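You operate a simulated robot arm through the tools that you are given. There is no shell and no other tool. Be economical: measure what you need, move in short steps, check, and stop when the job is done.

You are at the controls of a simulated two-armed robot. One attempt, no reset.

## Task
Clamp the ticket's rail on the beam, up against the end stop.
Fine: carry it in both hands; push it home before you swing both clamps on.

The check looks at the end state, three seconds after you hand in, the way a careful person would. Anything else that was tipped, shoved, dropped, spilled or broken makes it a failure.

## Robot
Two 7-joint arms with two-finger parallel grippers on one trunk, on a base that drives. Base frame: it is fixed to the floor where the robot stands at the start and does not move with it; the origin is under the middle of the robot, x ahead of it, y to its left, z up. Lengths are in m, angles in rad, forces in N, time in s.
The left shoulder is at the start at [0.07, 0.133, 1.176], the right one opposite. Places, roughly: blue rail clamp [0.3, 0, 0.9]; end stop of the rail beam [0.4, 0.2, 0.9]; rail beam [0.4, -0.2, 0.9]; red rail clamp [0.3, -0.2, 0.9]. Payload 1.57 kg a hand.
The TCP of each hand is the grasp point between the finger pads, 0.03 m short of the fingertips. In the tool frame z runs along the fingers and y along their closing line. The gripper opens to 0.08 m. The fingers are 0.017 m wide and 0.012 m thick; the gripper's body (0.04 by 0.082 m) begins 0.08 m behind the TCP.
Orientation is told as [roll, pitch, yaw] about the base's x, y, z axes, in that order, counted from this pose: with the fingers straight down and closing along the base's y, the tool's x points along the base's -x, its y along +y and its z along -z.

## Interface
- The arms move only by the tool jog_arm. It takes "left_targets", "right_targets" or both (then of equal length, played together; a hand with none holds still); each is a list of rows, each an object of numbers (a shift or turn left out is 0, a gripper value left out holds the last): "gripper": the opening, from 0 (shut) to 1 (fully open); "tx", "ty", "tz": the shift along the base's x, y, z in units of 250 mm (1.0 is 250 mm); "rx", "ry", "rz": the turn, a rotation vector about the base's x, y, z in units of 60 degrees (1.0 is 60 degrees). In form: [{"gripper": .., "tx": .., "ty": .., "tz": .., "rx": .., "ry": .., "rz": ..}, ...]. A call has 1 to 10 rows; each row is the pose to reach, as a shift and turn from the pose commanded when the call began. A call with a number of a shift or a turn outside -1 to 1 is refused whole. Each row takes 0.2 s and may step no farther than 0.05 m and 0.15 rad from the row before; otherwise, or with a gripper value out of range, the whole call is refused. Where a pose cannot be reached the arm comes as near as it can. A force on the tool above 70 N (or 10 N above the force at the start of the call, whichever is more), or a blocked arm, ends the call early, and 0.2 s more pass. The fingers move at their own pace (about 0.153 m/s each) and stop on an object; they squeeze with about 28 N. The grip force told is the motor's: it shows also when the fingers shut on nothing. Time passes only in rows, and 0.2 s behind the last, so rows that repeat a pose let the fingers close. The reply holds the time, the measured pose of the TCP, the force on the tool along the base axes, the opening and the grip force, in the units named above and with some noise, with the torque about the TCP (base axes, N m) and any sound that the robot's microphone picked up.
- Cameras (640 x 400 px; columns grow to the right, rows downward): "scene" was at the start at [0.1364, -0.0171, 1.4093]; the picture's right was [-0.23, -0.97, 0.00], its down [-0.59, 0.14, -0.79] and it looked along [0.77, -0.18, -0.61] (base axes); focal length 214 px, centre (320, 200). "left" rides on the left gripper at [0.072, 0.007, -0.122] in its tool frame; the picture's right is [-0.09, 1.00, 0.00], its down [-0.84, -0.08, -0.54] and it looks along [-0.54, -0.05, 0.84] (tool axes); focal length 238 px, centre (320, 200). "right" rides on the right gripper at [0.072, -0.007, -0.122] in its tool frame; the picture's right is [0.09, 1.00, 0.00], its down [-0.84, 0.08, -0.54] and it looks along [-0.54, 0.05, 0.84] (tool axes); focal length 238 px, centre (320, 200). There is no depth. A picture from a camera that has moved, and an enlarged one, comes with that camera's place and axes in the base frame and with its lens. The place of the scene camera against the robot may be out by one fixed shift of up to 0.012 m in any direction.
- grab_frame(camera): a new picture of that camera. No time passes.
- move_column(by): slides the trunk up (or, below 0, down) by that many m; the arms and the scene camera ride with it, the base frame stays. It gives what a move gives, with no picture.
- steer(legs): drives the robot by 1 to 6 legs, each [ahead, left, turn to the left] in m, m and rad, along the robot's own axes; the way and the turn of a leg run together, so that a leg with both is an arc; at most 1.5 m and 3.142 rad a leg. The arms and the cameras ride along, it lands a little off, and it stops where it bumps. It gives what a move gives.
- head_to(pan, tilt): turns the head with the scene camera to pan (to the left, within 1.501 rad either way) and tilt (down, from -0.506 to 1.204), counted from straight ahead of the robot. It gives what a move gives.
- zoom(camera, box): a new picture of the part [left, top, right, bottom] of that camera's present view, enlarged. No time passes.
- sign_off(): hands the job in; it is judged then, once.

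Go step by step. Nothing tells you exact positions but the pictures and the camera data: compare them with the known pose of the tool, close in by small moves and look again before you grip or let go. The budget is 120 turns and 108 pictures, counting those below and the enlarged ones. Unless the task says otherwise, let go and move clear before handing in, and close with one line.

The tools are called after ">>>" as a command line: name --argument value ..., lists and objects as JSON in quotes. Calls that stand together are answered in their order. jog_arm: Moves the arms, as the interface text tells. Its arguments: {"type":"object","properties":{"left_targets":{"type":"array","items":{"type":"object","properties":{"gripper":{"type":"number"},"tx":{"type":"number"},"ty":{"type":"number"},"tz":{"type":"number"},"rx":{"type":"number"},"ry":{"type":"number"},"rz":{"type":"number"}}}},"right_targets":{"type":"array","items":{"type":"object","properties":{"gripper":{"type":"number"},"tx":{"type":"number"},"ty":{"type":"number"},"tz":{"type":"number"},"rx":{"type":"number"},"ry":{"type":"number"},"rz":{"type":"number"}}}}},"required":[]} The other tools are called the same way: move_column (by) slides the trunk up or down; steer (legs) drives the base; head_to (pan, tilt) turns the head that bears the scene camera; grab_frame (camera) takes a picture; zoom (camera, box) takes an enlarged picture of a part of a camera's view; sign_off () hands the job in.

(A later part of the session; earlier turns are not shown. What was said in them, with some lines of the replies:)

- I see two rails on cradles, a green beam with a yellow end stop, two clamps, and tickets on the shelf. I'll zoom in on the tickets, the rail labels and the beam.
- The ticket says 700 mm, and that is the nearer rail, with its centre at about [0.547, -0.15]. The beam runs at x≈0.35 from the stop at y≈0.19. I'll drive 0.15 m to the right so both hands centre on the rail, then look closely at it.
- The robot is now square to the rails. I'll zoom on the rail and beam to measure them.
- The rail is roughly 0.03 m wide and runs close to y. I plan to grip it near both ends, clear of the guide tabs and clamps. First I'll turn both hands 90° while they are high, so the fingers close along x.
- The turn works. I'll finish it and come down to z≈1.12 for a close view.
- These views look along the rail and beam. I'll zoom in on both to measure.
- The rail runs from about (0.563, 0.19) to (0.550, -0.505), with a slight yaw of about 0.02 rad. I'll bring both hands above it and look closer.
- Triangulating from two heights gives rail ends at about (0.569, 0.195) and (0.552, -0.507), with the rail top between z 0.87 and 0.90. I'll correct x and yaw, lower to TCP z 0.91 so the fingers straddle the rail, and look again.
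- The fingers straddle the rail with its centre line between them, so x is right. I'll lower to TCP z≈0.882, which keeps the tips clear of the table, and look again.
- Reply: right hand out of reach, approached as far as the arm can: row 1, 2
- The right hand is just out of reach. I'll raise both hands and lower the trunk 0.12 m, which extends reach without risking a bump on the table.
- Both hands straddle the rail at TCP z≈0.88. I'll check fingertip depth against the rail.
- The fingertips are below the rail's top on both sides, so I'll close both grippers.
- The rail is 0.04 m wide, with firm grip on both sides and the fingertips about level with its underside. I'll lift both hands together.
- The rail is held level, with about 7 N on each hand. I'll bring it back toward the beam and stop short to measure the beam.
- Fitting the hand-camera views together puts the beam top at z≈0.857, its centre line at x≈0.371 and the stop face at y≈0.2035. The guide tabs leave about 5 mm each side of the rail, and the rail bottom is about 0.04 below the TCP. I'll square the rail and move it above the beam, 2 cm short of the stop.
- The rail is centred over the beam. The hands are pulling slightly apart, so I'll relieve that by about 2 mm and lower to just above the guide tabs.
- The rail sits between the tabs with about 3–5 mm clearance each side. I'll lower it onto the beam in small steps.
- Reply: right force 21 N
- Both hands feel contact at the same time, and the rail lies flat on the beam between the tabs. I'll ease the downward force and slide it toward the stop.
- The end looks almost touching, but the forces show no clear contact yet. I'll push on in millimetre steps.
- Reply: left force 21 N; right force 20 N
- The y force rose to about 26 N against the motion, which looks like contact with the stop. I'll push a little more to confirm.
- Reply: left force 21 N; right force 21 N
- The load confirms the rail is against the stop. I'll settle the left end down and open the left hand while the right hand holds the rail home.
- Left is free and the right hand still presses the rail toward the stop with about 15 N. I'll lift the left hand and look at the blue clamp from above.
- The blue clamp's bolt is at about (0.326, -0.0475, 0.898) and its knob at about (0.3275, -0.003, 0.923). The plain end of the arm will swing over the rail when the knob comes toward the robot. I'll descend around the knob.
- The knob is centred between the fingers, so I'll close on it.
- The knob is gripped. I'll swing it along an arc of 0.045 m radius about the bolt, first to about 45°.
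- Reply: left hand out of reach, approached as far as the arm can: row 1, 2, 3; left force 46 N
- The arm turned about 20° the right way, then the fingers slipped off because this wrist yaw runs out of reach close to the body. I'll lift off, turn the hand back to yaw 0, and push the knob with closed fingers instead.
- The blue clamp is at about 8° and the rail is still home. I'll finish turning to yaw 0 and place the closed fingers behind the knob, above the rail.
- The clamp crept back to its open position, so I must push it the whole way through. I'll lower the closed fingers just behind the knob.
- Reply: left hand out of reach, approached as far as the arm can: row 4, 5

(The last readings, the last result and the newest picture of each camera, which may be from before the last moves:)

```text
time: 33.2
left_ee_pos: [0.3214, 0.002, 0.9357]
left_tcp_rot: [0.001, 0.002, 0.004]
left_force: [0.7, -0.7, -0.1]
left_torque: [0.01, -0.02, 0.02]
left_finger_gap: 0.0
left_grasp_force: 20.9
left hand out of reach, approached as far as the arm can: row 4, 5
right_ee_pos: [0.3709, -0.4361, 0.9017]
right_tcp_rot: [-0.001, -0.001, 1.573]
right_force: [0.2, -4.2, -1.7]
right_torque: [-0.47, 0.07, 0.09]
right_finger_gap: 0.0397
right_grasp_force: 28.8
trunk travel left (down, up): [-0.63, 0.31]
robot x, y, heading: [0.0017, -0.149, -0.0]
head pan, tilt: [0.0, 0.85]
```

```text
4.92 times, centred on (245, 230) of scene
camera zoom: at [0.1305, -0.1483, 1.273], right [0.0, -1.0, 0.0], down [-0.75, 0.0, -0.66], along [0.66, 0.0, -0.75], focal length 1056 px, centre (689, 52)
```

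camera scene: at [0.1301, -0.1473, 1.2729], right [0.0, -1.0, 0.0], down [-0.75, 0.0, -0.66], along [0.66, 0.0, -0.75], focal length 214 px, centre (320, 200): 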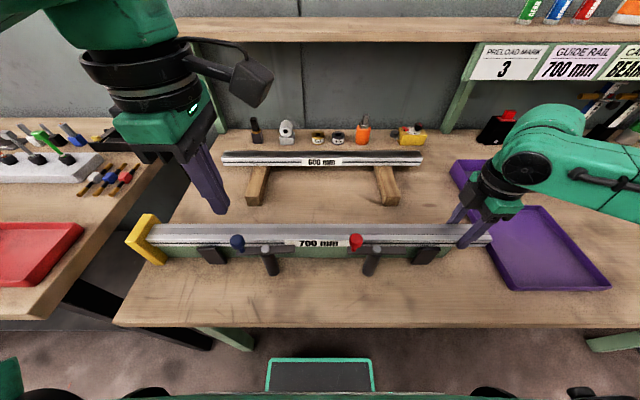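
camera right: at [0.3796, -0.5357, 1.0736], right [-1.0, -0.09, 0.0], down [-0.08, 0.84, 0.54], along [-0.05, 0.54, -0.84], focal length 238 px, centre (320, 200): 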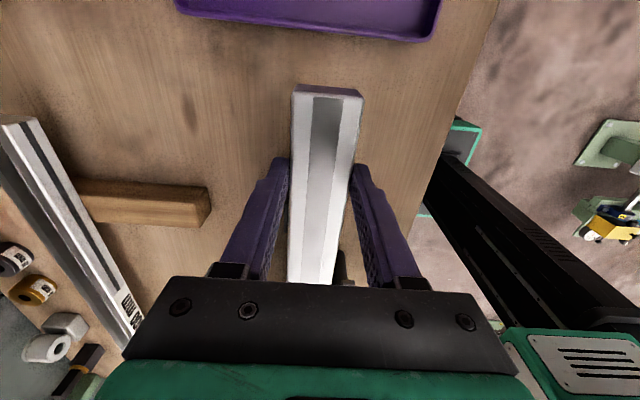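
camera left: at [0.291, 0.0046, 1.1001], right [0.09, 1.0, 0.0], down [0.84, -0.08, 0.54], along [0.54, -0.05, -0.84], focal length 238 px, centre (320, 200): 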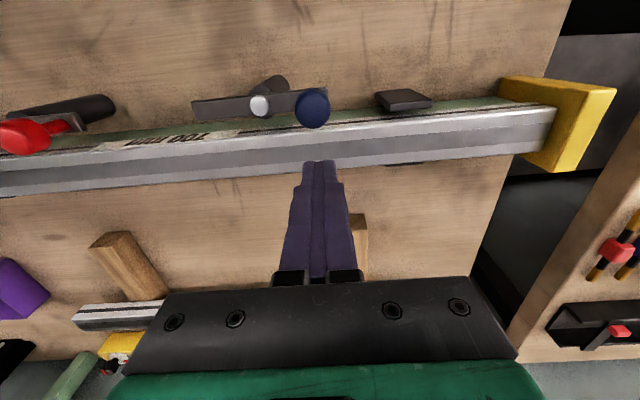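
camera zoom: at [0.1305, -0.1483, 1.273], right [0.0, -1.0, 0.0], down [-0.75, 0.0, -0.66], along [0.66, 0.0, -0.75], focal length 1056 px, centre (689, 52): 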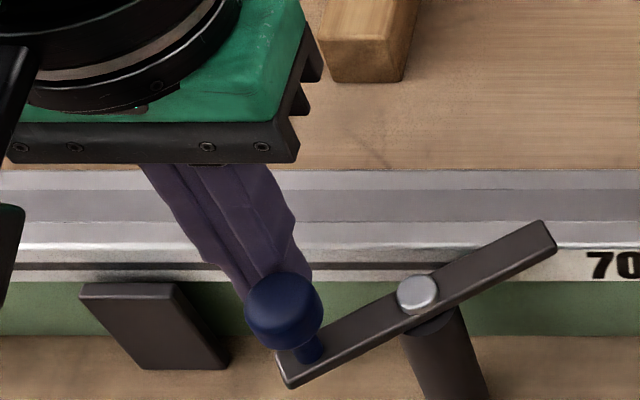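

The push works at about 30° with little force, but this trunk height limits reach close in. The rail sits stably, so I'll release the right hand, lift both clear, and raise the trunk again.

>>> jog_arm --right_targets '[{"gripper": 0.6}, {"gripper": 0.75}, {"gripper": 0.75}, {"tz": 0.16}, {"tz": 0.32}, {"tz": 0.48}]' --left_targets '[{"tx": 0.03, "ty": 0.0}, {"tx": 0.06}, {"tx": 0.1}, {"tx": 0.12, "tz": 0.12}, {"tx": 0.12, "tz": 0.25}, {"tx": 0.12, "tz": 0.35}]'

>>> move_column --by 0.12

>>> grab_frame --camera "scene"

```text
time: 34.6
left_ee_pos: [0.3524, 0.003, 1.0236]
left_tcp_rot: [0.0, -0.001, 0.002]
left_force: [-0.3, -1.0, -0.4]
left_torque: [-0.01, -0.02, -0.01]
left_finger_gap: 0.0002
left_grasp_force: 21.3
right_ee_pos: [0.3705, -0.4338, 1.0214]
right_tcp_rot: [-0.001, 0.001, 1.571]
right_force: [0.3, 0.2, 0.3]
right_torque: [0.02, -0.07, 0.03]
right_finger_gap: 0.06
right_grasp_force: 0.2
trunk travel left (down, up): [-0.63, 0.31]
robot x, y, heading: [-0.002, -0.1495, -0.003]
head pan, tilt: [0.0, 0.85]
```

```text
time: 36.1
left_ee_pos: [0.352, 0.0032, 1.146]
left_tcp_rot: [-0.001, 0.0, 0.001]
left_force: [-0.3, 0.9, 0.2]
left_torque: [0.01, 0.0, 0.0]
left_finger_gap: 0.0002
left_grasp_force: 21.6
right_ee_pos: [0.3719, -0.4344, 1.1423]
right_tcp_rot: [0.0, -0.001, 1.574]
right_force: [0.7, 0.5, -0.1]
right_torque: [0.0, 0.02, 0.0]
right_finger_gap: 0.0599
right_grasp_force: 0.2
trunk travel left (down, up): [-0.75, 0.19]
robot x, y, heading: [0.0038, -0.1496, 0.002]
head pan, tilt: [0.0, 0.85]
```

```text
34 pictures are left
camera scene: at [0.1302, -0.1472, 1.393], right [0.0, -1.0, 0.0], down [-0.75, 0.0, -0.66], along [0.66, 0.0, -0.75], focal length 214 px, centre (320, 200)
```

scene: 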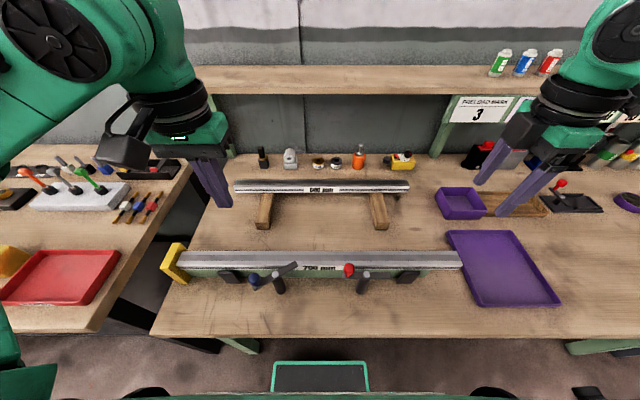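

The clamp stays at about 30°, so there is no spring return. I'll come back down behind the knob with the left hand.

>>> jog_arm --left_targets '[{"tz": -0.18}, {"tz": -0.36}, {"tz": -0.54}, {"tz": -0.7}, {"tz": -0.84, "tx": -0.03}, {"tz": -0.84, "tx": -0.08}]'

>>> zoom --camera "scene" --box '[200, 210, 320, 310]'

```text
time: 37.5
left_ee_pos: [0.3387, 0.0026, 0.9349]
left_tcp_rot: [0.0, -0.002, -0.001]
left_force: [0.4, 0.2, 0.0]
left_torque: [0.0, 0.03, 0.02]
left_finger_gap: 0.0
left_grasp_force: 21.2
left hand out of reach, approached as far as the arm can: row 6
right_ee_pos: [0.3718, -0.4353, 1.1421]
right_tcp_rot: [0.001, 0.001, 1.572]
right_force: [0.5, -0.3, 0.6]
right_torque: [-0.01, 0.02, 0.02]
right_finger_gap: 0.0599
right_grasp_force: 0.1
trunk travel left (down, up): [-0.75, 0.19]
robot x, y, heading: [0.0005, -0.1529, 0.003]
head pan, tilt: [0.0, 0.85]
```

```text
4.00 times, centred on (260, 260) of scene
camera zoom: at [0.1296, -0.1474, 1.3931], right [0.0, -1.0, 0.0], down [-0.75, 0.0, -0.66], along [0.66, 0.0, -0.75], focal length 858 px, centre (560, -40)
```

zoom: 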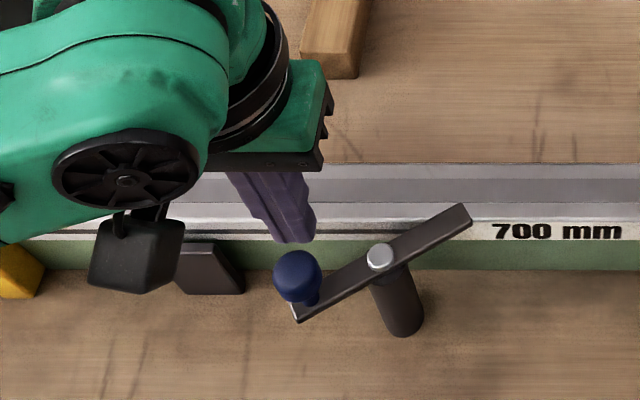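

The close-in limit is the arm folding, not the trunk height. Both hands are free, so I'll lift and back the robot up 0.14 m to give them room.

>>> jog_arm --left_targets '[{"tz": 0.15, "tx": 0.03}, {"tz": 0.3, "tx": 0.03}, {"tz": 0.45, "tx": 0.03}, {"tz": 0.6, "tx": 0.03}]'

>>> steer --legs '[[-0.14, 0, 0]]'

>>> grab_frame --camera "scene"

```text
time: 38.5
left_ee_pos: [0.3436, 0.0034, 1.0851]
left_tcp_rot: [0.001, 0.0, 0.002]
left_force: [0.3, 0.7, 1.3]
left_torque: [0.01, 0.0, -0.01]
left_finger_gap: 0.0
left_grasp_force: 21.0
right_ee_pos: [0.3711, -0.4361, 1.1404]
right_tcp_rot: [0.0, 0.001, 1.571]
right_force: [0.2, -0.2, -0.5]
right_torque: [0.02, -0.01, 0.02]
right_finger_gap: 0.06
right_grasp_force: 0.0
trunk travel left (down, up): [-0.75, 0.19]
robot x, y, heading: [-0.0028, -0.1496, 0.002]
head pan, tilt: [0.0, 0.85]
```

```text
time: 39.8
left_ee_pos: [0.2108, 0.0026, 1.0815]
left_tcp_rot: [-0.001, 0.001, 0.001]
left_force: [0.4, 0.4, -0.3]
left_torque: [0.03, 0.03, 0.01]
left_finger_gap: 0.0
left_grasp_force: 21.3
right_ee_pos: [0.2371, -0.4363, 1.1414]
right_tcp_rot: [0.001, -0.001, 1.569]
right_force: [-0.6, 0.9, 0.6]
right_torque: [-0.04, 0.01, 0.0]
right_finger_gap: 0.0598
right_grasp_force: 0.0
trunk travel left (down, up): [-0.75, 0.19]
robot x, y, heading: [-0.138, -0.1498, -0.005]
head pan, tilt: [0.0, 0.85]
```

```text
32 pictures are left
camera scene: at [-0.0052, -0.1473, 1.3927], right [0.0, -1.0, 0.0], down [-0.75, 0.0, -0.66], along [0.66, 0.0, -0.75], focal length 214 px, centre (320, 200)
```

scene: 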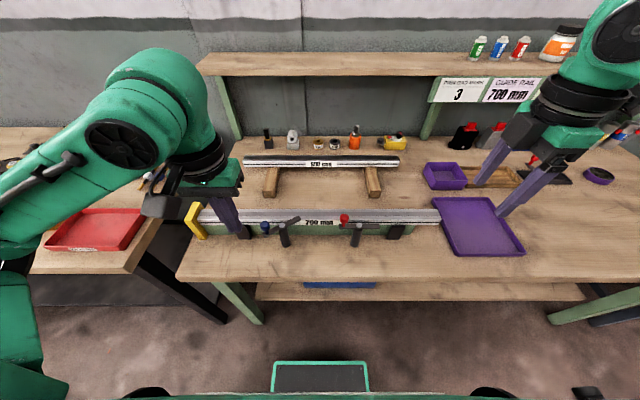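

>>> jog_arm --left_targets '[{"tx": 0.18}, {"tx": 0.36}, {"tx": 0.54}, {"tx": 0.54, "tz": -0.15}, {"tx": 0.54, "tz": -0.3}, {"tx": 0.54, "tz": -0.45}, {"tx": 0.54, "tz": -0.582}]'

>>> zoom --camera "scene" --box '[200, 180, 320, 260]'

```text
time: 41.4
left_ee_pos: [0.3431, 0.0028, 0.9393]
left_tcp_rot: [-0.002, -0.001, 0.001]
left_force: [0.4, -0.5, 0.2]
left_torque: [0.01, 0.01, 0.02]
left_finger_gap: 0.0003
left_grasp_force: 21.8
right_ee_pos: [0.2344, -0.4356, 1.1419]
right_tcp_rot: [0.002, 0.001, 1.57]
right_force: [0.2, -0.1, -0.4]
right_torque: [0.04, 0.01, -0.01]
right_finger_gap: 0.0602
right_grasp_force: 0.1
trunk travel left (down, up): [-0.75, 0.19]
robot x, y, heading: [-0.1394, -0.1495, 0.002]
head pan, tilt: [0.0, 0.85]
```

```text
5.00 times, centred on (260, 220) of scene
camera zoom: at [-0.0072, -0.1469, 1.393], right [0.0, -1.0, 0.0], down [-0.75, 0.0, -0.66], along [0.66, 0.0, -0.75], focal length 1072 px, centre (620, 100)
```

zoom: 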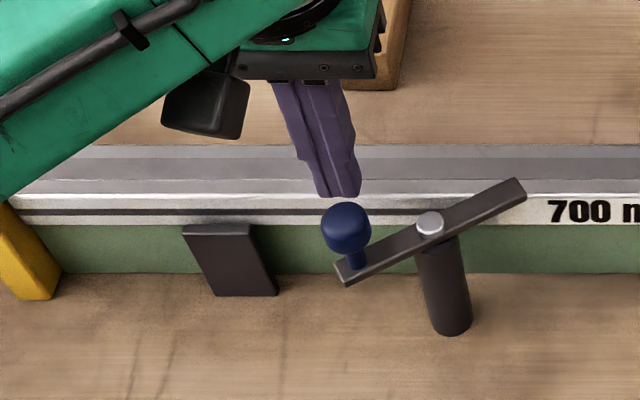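

>>> jog_arm --left_targets '[{"tx": -0.05, "tz": -0.012}, {"tx": -0.1, "ty": -0.002, "tz": -0.012}, {"tx": -0.133, "ty": -0.012, "tz": -0.012}, {"tx": -0.16, "ty": -0.022, "tz": -0.012}, {"tx": -0.18, "ty": -0.035, "tz": -0.012}]'

>>> zoom --camera "scene" --box '[200, 180, 320, 260]'

```text
time: 42.6
left_ee_pos: [0.2979, -0.0062, 0.9376]
left_tcp_rot: [0.0, 0.001, 0.003]
left_force: [0.2, 1.7, 0.0]
left_torque: [0.03, 0.02, -0.01]
left_finger_gap: 0.0
left_grasp_force: 21.1
right_ee_pos: [0.2343, -0.4349, 1.1418]
right_tcp_rot: [0.0, 0.001, 1.571]
right_force: [0.4, 0.0, -0.4]
right_torque: [0.02, 0.03, 0.03]
right_finger_gap: 0.0598
right_grasp_force: 0.1
trunk travel left (down, up): [-0.75, 0.19]
robot x, y, heading: [-0.1415, -0.1525, 0.0]
head pan, tilt: [0.0, 0.85]
```

```text
5.00 times, centred on (260, 220) of scene
camera zoom: at [-0.0074, -0.1472, 1.393], right [0.0, -1.0, 0.0], down [-0.75, 0.0, -0.66], along [0.66, 0.0, -0.75], focal length 1072 px, centre (620, 100)
```

zoom: 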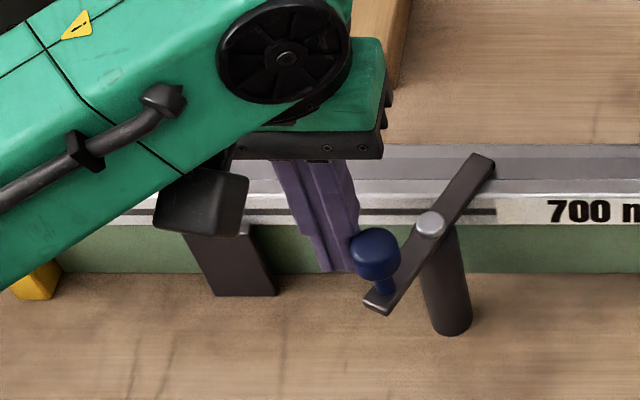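

>>> jog_arm --left_targets '[{"tx": -0.025, "ty": -0.01}, {"tx": -0.048, "ty": -0.028}, {"tx": -0.065, "ty": -0.048}, {"tx": -0.074, "ty": -0.066}]'

>>> zoom --camera "scene" --box '[200, 180, 320, 260]'

```text
time: 43.6
left_ee_pos: [0.2803, -0.0221, 0.9363]
left_tcp_rot: [0.0, 0.001, 0.001]
left_force: [0.5, 0.5, 0.7]
left_torque: [0.0, 0.01, 0.03]
left_finger_gap: 0.0004
left_grasp_force: 21.4
right_ee_pos: [0.2336, -0.4348, 1.1412]
right_tcp_rot: [0.0, 0.001, 1.571]
right_force: [0.1, -0.1, 0.4]
right_torque: [0.0, 0.0, 0.0]
right_finger_gap: 0.0598
right_grasp_force: 0.0
trunk travel left (down, up): [-0.75, 0.19]
robot x, y, heading: [-0.1407, -0.1498, -0.001]
head pan, tilt: [0.0, 0.85]
```

```text
5.00 times, centred on (260, 220) of scene
camera zoom: at [-0.0076, -0.1476, 1.393], right [0.0, -1.0, 0.0], down [-0.75, 0.0, -0.66], along [0.66, 0.0, -0.75], focal length 1072 px, centre (620, 100)
```

zoom: 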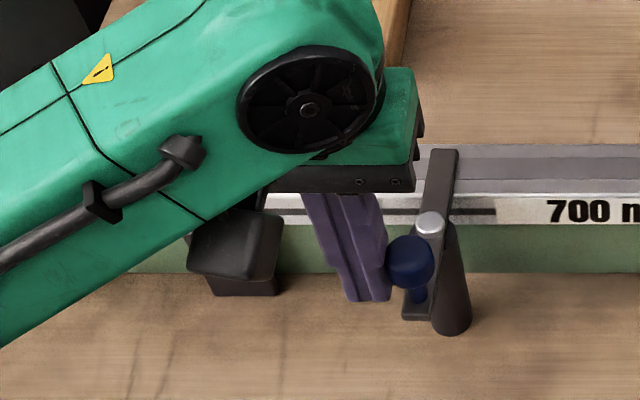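

The blue arm is almost square across the rail. I'll nudge it about 2 mm more, then back the hand off and look.

>>> jog_arm --left_targets '[{"ty": -0.005}, {"ty": -0.01}, {"ty": -0.01}, {"ty": 0.05}, {"ty": 0.15, "tx": 0.0}, {"ty": 0.15, "tz": 0.15}, {"ty": 0.15, "tz": 0.3}, {"ty": 0.2, "tz": 0.45}, {"ty": 0.35, "tz": 0.45}]'

>>> grab_frame --camera "scene"

>>> zoom --camera "scene" --box '[180, 180, 380, 270]'

```text
time: 45.6
left_ee_pos: [0.2796, 0.0674, 1.048]
left_tcp_rot: [-0.003, 0.0, 0.001]
left_force: [0.2, 0.6, 0.2]
left_torque: [-0.02, -0.01, -0.01]
left_finger_gap: 0.0
left_grasp_force: 21.2
right_ee_pos: [0.2335, -0.4335, 1.1418]
right_tcp_rot: [0.0, 0.002, 1.571]
right_force: [0.4, 0.3, 0.0]
right_torque: [-0.04, 0.01, -0.01]
right_finger_gap: 0.0599
right_grasp_force: 0.1
trunk travel left (down, up): [-0.75, 0.19]
robot x, y, heading: [-0.1362, -0.1496, 0.005]
head pan, tilt: [0.0, 0.85]
```

```text
28 pictures are left
camera scene: at [-0.0081, -0.1453, 1.3931], right [0.0, -1.0, 0.0], down [-0.75, 0.0, -0.66], along [0.66, 0.0, -0.75], focal length 214 px, centre (320, 200)
```

scene: 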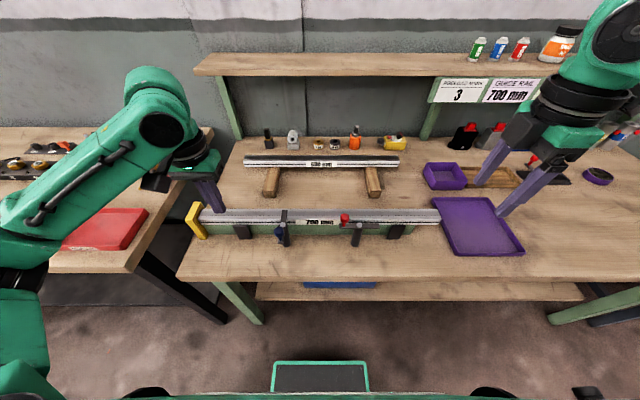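

```text
3.20 times, centred on (280, 225) of scene
camera zoom: at [-0.0081, -0.1453, 1.3931], right [0.0, -1.0, 0.0], down [-0.75, 0.0, -0.66], along [0.66, 0.0, -0.75], focal length 686 px, centre (448, 120)
```

zoom: 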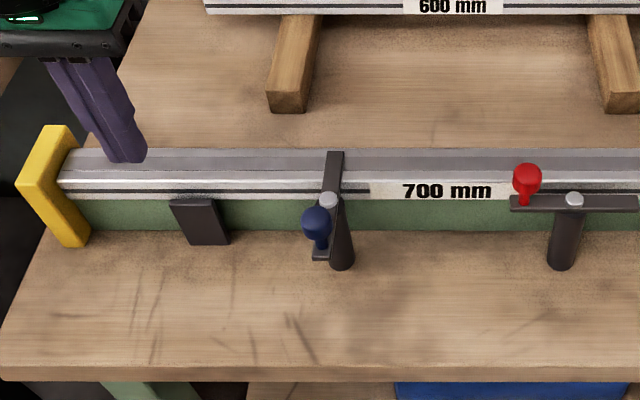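

Blue is across the rail and the rail is still home. Next I'll turn the right hand to yaw 0, close it, and bring it over the red clamp.

>>> jog_arm --right_targets '[{"rz": -0.13, "gripper": 0.0, "tx": 0.06}, {"rz": -0.26, "tx": 0.12}, {"rz": -0.39, "tx": 0.18}, {"rz": -0.52, "tx": 0.24}, {"rz": -0.65, "tx": 0.3}, {"rz": -0.78, "tx": 0.36}, {"rz": -0.91, "tx": 0.42}, {"rz": -1.0, "tx": 0.52}]'

>>> jog_arm --right_targets '[{"rz": -0.13, "ty": 0.17}, {"rz": -0.26, "ty": 0.34}, {"rz": -0.39, "ty": 0.51}, {"rz": -0.5, "ty": 0.68, "tz": -0.1}, {"rz": -0.5, "ty": 0.84, "tz": -0.2}, {"rz": -0.5, "ty": 0.88, "tz": -0.35}]'

>>> grab_frame --camera "right"

>>> zoom --camera "scene" --box '[290, 170, 430, 260]'

```text
time: 47.4
left_ee_pos: [0.2807, 0.0651, 1.0471]
left_tcp_rot: [0.0, 0.003, 0.003]
left_force: [-0.4, 0.0, -0.6]
left_torque: [0.02, -0.02, -0.01]
left_finger_gap: 0.0
left_grasp_force: 22.1
right_ee_pos: [0.3658, -0.4345, 1.1416]
right_tcp_rot: [0.002, 0.001, 0.521]
right_force: [0.1, 0.2, -0.2]
right_torque: [-0.01, 0.04, 0.02]
right_finger_gap: 0.0
right_grasp_force: 20.9
trunk travel left (down, up): [-0.75, 0.19]
robot x, y, heading: [-0.1389, -0.1488, -0.001]
head pan, tilt: [0.0, 0.85]
```

```text
time: 48.8
left_ee_pos: [0.2811, 0.0652, 1.048]
left_tcp_rot: [0.0, 0.002, 0.001]
left_force: [-0.2, 0.4, 0.9]
left_torque: [0.06, 0.02, 0.02]
left_finger_gap: 0.0
left_grasp_force: 21.2
right_ee_pos: [0.339, -0.2416, 1.053]
right_tcp_rot: [0.002, -0.001, -0.001]
right_force: [0.2, 0.1, 0.0]
right_torque: [0.01, -0.01, -0.01]
right_finger_gap: 0.0002
right_grasp_force: 20.9
right hand out of reach, approached as far as the arm can: row 4, 5, 6
trunk travel left (down, up): [-0.75, 0.19]
robot x, y, heading: [-0.1367, -0.1452, -0.002]
head pan, tilt: [0.0, 0.85]
```

```text
26 pictures are left
camera right: at [0.2672, -0.2483, 1.1756], right [-0.09, 1.0, 0.0], down [0.84, 0.08, 0.54], along [0.54, 0.05, -0.84], focal length 238 px, centre (320, 200)
```

right: 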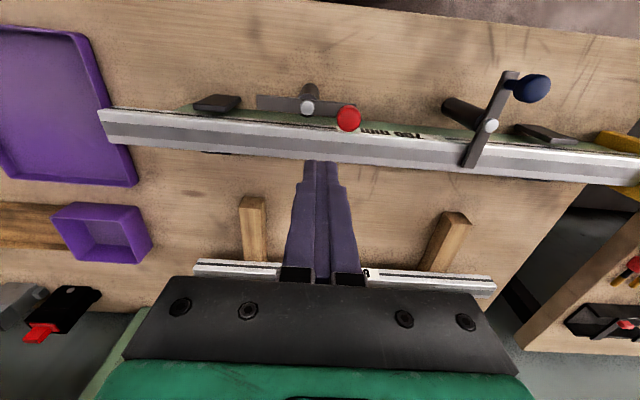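

```text
4.44 times, centred on (360, 215) of scene
camera zoom: at [-0.0067, -0.1476, 1.3929], right [0.0, -1.0, 0.0], down [-0.75, 0.0, -0.66], along [0.66, 0.0, -0.75], focal length 953 px, centre (142, 133)
```

zoom: 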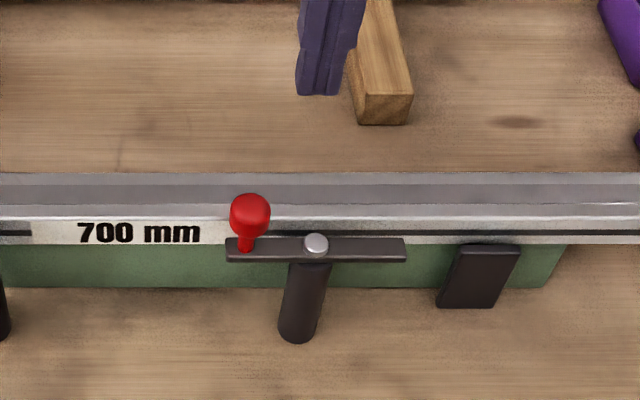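

The right hand can't reach that far inward from here. I'll shift the base 0.1 m to the left with both hands well above everything.

>>> steer --legs '[[0, 0.1, 0]]'

```text
time: 50.0
left_ee_pos: [0.2794, 0.1649, 1.0482]
left_tcp_rot: [0.001, 0.0, 0.002]
left_force: [-0.1, 0.5, -0.9]
left_torque: [0.0, 0.02, -0.02]
left_finger_gap: 0.0
left_grasp_force: 20.8
right_ee_pos: [0.3379, -0.1414, 1.0535]
right_tcp_rot: [0.003, -0.001, 0.001]
right_force: [0.0, 0.0, 0.6]
right_torque: [0.0, -0.03, -0.05]
right_finger_gap: 0.0
right_grasp_force: 21.2
trunk travel left (down, up): [-0.75, 0.19]
robot x, y, heading: [-0.1371, -0.0486, -0.003]
head pan, tilt: [0.0, 0.85]
```

>>> jog_arm --right_targets '[{"tx": 0.05, "ty": -0.1}, {"tx": 0.1, "ty": -0.2}, {"tx": 0.1, "ty": -0.284}, {"tx": 0.1, "ty": -0.284, "tz": -0.15}, {"tx": 0.1, "ty": -0.284, "tz": -0.3}]'

>>> grab_frame --camera "right"

```text
time: 51.2
left_ee_pos: [0.2797, 0.1647, 1.0475]
left_tcp_rot: [0.0, 0.003, 0.002]
left_force: [-0.2, 0.0, -0.2]
left_torque: [0.01, 0.03, 0.01]
left_finger_gap: 0.0
left_grasp_force: 21.3
right_ee_pos: [0.3644, -0.2118, 0.9782]
right_tcp_rot: [0.002, 0.001, -0.002]
right_force: [-0.1, 0.6, 0.1]
right_torque: [0.02, 0.0, 0.0]
right_finger_gap: 0.0001
right_grasp_force: 21.2
trunk travel left (down, up): [-0.75, 0.19]
robot x, y, heading: [-0.136, -0.0508, -0.001]
head pan, tilt: [0.0, 0.85]
```

```text
24 pictures are left
camera right: at [0.2932, -0.2193, 1.0999], right [-0.09, 1.0, 0.0], down [0.84, 0.08, 0.54], along [0.54, 0.05, -0.84], focal length 238 px, centre (320, 200)
```

right: 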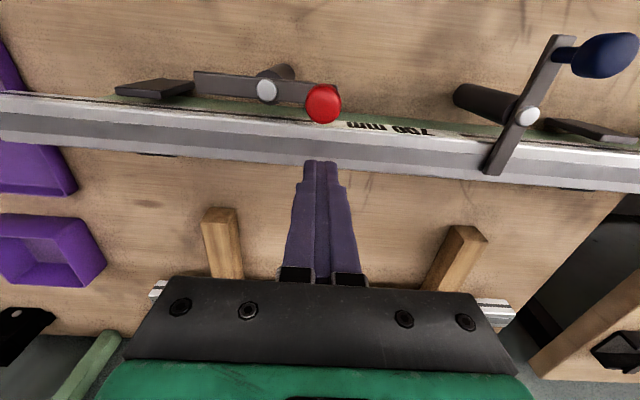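

Red's knob is at about (0.326, -0.214) and its bolt at about (0.325, -0.258), the same geometry as blue. I'll lower behind the knob and push along the arc to about 60°.

>>> jog_arm --right_targets '[{"tx": -0.02, "tz": -0.08}, {"tx": -0.025, "tz": -0.165}, {"tx": -0.07, "ty": 0.006, "tz": -0.165}, {"tx": -0.119, "ty": 0.012, "tz": -0.165}, {"tx": -0.172, "ty": 0.015, "tz": -0.165}, {"tx": -0.222, "ty": 0.005, "tz": -0.165}, {"tx": -0.25, "ty": -0.007, "tz": -0.165}, {"tx": -0.27, "ty": -0.019, "tz": -0.165}]'

>>> zoom --camera "scene" --box '[330, 170, 470, 260]'

```text
time: 53.0
left_ee_pos: [0.2796, 0.1658, 1.0478]
left_tcp_rot: [0.0, 0.002, 0.004]
left_force: [-0.2, -0.2, 0.5]
left_torque: [0.01, 0.02, -0.02]
left_finger_gap: 0.0
left_grasp_force: 21.2
right_ee_pos: [0.2965, -0.2153, 0.9383]
right_tcp_rot: [0.001, -0.001, 0.0]
right_force: [-0.5, 0.6, -0.2]
right_torque: [0.02, -0.01, -0.01]
right_finger_gap: 0.0001
right_grasp_force: 21.1
trunk travel left (down, up): [-0.75, 0.19]
robot x, y, heading: [-0.1377, -0.0448, -0.001]
head pan, tilt: [0.0, 0.85]
```

```text
4.44 times, centred on (400, 215) of scene
camera zoom: at [-0.0074, -0.0468, 1.393], right [0.0, -1.0, 0.0], down [-0.75, 0.0, -0.66], along [0.66, 0.0, -0.75], focal length 953 px, centre (-36, 133)
```

zoom: 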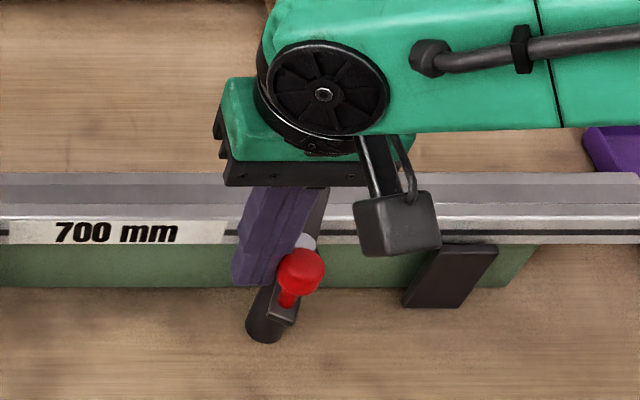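

>>> jog_arm --right_targets '[{"tx": -0.02, "ty": -0.015}, {"tx": -0.039, "ty": -0.034}, {"tx": -0.056, "ty": -0.05}, {"tx": -0.068, "ty": -0.064}, {"tx": -0.069, "ty": -0.076}, {"tx": -0.069, "ty": -0.076}]'

>>> zoom --camera "scene" --box '[330, 170, 470, 260]'

```text
time: 54.4
left_ee_pos: [0.2794, 0.1662, 1.0486]
left_tcp_rot: [-0.001, 0.001, 0.004]
left_force: [0.1, 0.3, 0.0]
left_torque: [-0.02, -0.01, 0.01]
left_finger_gap: 0.0002
left_grasp_force: 21.9
right_ee_pos: [0.2792, -0.235, 0.939]
right_tcp_rot: [0.002, -0.003, -0.001]
right_force: [1.3, 5.1, -1.0]
right_torque: [0.05, 0.02, 0.04]
right_finger_gap: 0.0004
right_grasp_force: 21.0
trunk travel left (down, up): [-0.75, 0.19]
robot x, y, heading: [-0.1402, -0.0497, -0.002]
head pan, tilt: [0.0, 0.85]
```

```text
4.44 times, centred on (400, 215) of scene
camera zoom: at [-0.0074, -0.0454, 1.393], right [0.0, -1.0, 0.0], down [-0.75, 0.0, -0.66], along [0.66, 0.0, -0.75], focal length 953 px, centre (-36, 133)
```

zoom: 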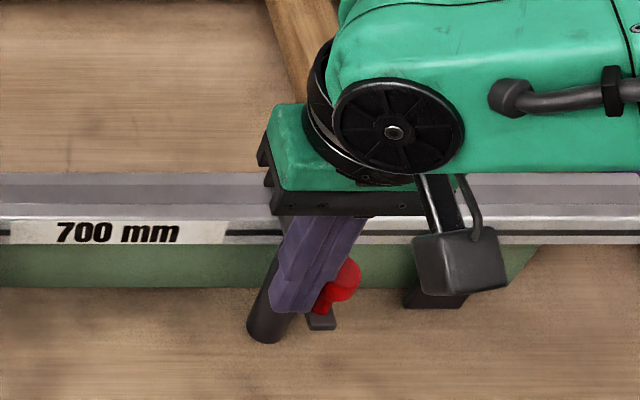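

Force has come up slightly, so the red arm is at about its stop. I'll back the right hand off and up, then inspect everything.

>>> jog_arm --right_targets '[{"ty": 0.08}, {"ty": 0.16}, {"ty": 0.16, "tz": 0.15}, {"ty": 0.16, "tz": 0.3}, {"ty": 0.0, "tz": 0.45}, {"ty": -0.15, "tz": 0.6}, {"ty": -0.35, "tz": 0.7}, {"ty": -0.5, "tz": 0.7}]'

>>> zoom --camera "scene" --box '[190, 160, 350, 260]'

>>> zoom --camera "scene" --box '[330, 160, 490, 260]'

>>> grab_frame --camera "scene"

```text
refused: row 5 steps farther than a row can; nothing moved
```

```text
4.00 times, centred on (270, 210) of scene
camera zoom: at [-0.0074, -0.0454, 1.393], right [0.0, -1.0, 0.0], down [-0.75, 0.0, -0.66], along [0.66, 0.0, -0.75], focal length 858 px, centre (520, 160)
```

zoom: 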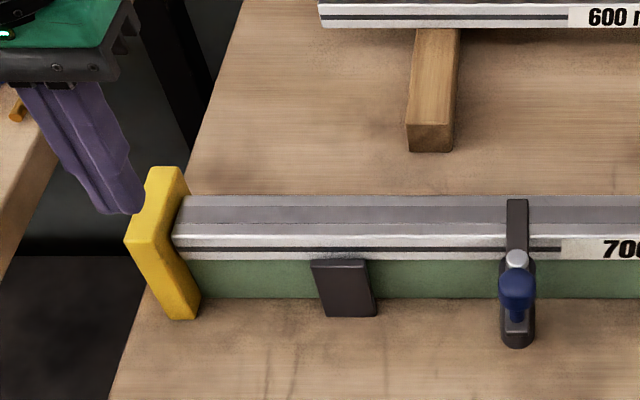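

```text
4.00 times, centred on (410, 210) of scene
camera zoom: at [-0.0074, -0.0454, 1.393], right [0.0, -1.0, 0.0], down [-0.75, 0.0, -0.66], along [0.66, 0.0, -0.75], focal length 858 px, centre (-40, 160)
```

zoom: 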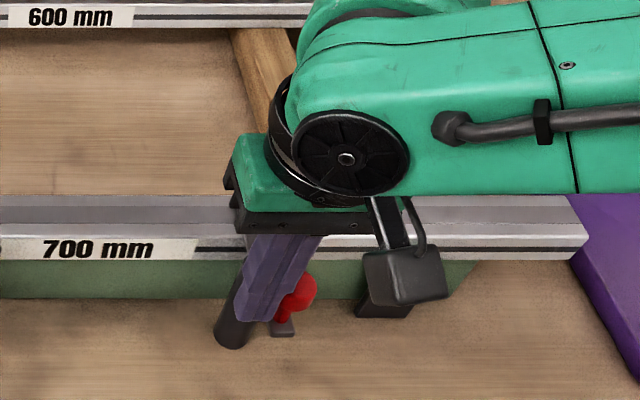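

```text
19 pictures are left
camera scene: at [-0.0074, -0.0454, 1.393], right [0.0, -1.0, 0.0], down [-0.75, 0.0, -0.66], along [0.66, 0.0, -0.75], focal length 214 px, centre (320, 200)
```

scene: 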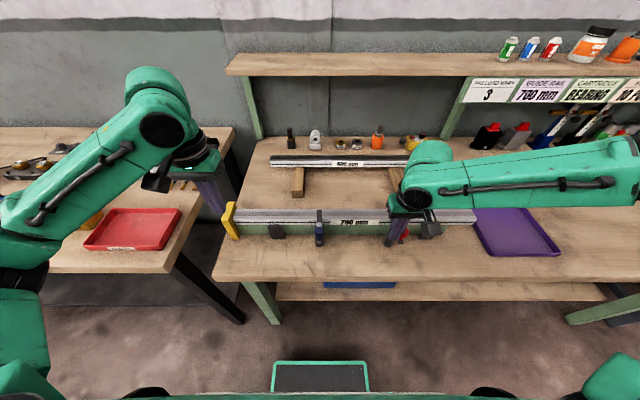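

That retreat was refused for one long step, so I'll repeat it with shorter ones.

>>> jog_arm --right_targets '[{"ty": 0.08}, {"ty": 0.16}, {"ty": 0.16, "tz": 0.15}, {"ty": 0.16, "tz": 0.3}, {"ty": 0.16, "tz": 0.45}, {"ty": 0.05, "tz": 0.55}, {"ty": -0.1, "tz": 0.6}, {"ty": -0.27, "tz": 0.6}, {"ty": -0.44, "tz": 0.6}]'

>>> zoom --camera "scene" --box '[330, 160, 490, 260]'

>>> zoom --camera "scene" --box '[215, 190, 285, 240]'

>>> grab_frame --camera "right"

```text
time: 56.4
left_ee_pos: [0.2772, 0.1651, 1.0487]
left_tcp_rot: [0.003, 0.0, 0.002]
left_force: [-0.9, -0.3, 0.0]
left_torque: [0.02, -0.02, 0.03]
left_finger_gap: 0.0002
left_grasp_force: 21.7
right_ee_pos: [0.2805, -0.3489, 1.0875]
right_tcp_rot: [0.004, -0.001, -0.001]
right_force: [-0.1, -1.1, -0.1]
right_torque: [0.04, -0.02, -0.02]
right_finger_gap: 0.0002
right_grasp_force: 21.0
trunk travel left (down, up): [-0.75, 0.19]
robot x, y, heading: [-0.1375, -0.0477, -0.002]
head pan, tilt: [0.0, 0.85]
```

```text
4.00 times, centred on (410, 210) of scene
camera zoom: at [-0.008, -0.0488, 1.3931], right [0.0, -1.0, 0.0], down [-0.75, 0.0, -0.66], along [0.66, 0.0, -0.75], focal length 858 px, centre (-40, 160)
```

zoom: 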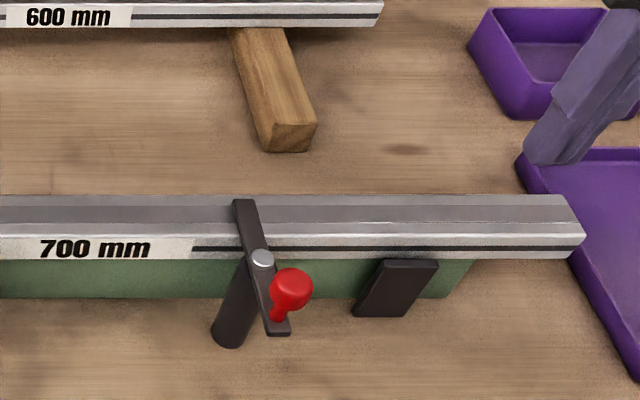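

```text
8.00 times, centred on (250, 215) of scene
camera zoom: at [-0.008, -0.0488, 1.3931], right [0.0, -1.0, 0.0], down [-0.75, 0.0, -0.66], along [0.66, 0.0, -0.75], focal length 1716 px, centre (880, 80)
```

zoom: 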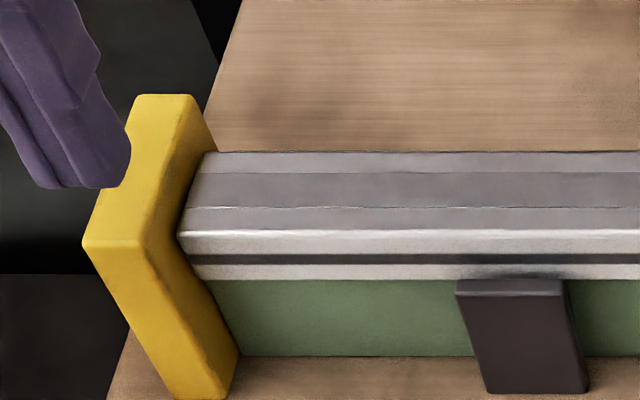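

```text
16 pictures are left
camera right: at [0.2068, -0.3557, 1.2097], right [-0.09, 1.0, 0.0], down [0.84, 0.08, 0.54], along [0.54, 0.05, -0.84], focal length 238 px, centre (320, 200)
```

right: 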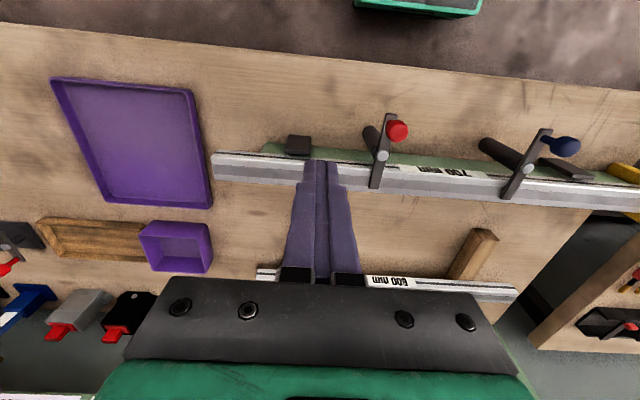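

The rail sits flush on the stop, both clamp arms lie square across it, the other parts are undisturbed and both hands are clear. I'm handing in.

>>> sign_off

```text
The job is handed in.
```

The 700 mm rail is on the beam against the end stop, with the blue and red clamps both swung across it and both hands clear; the job is handed in.
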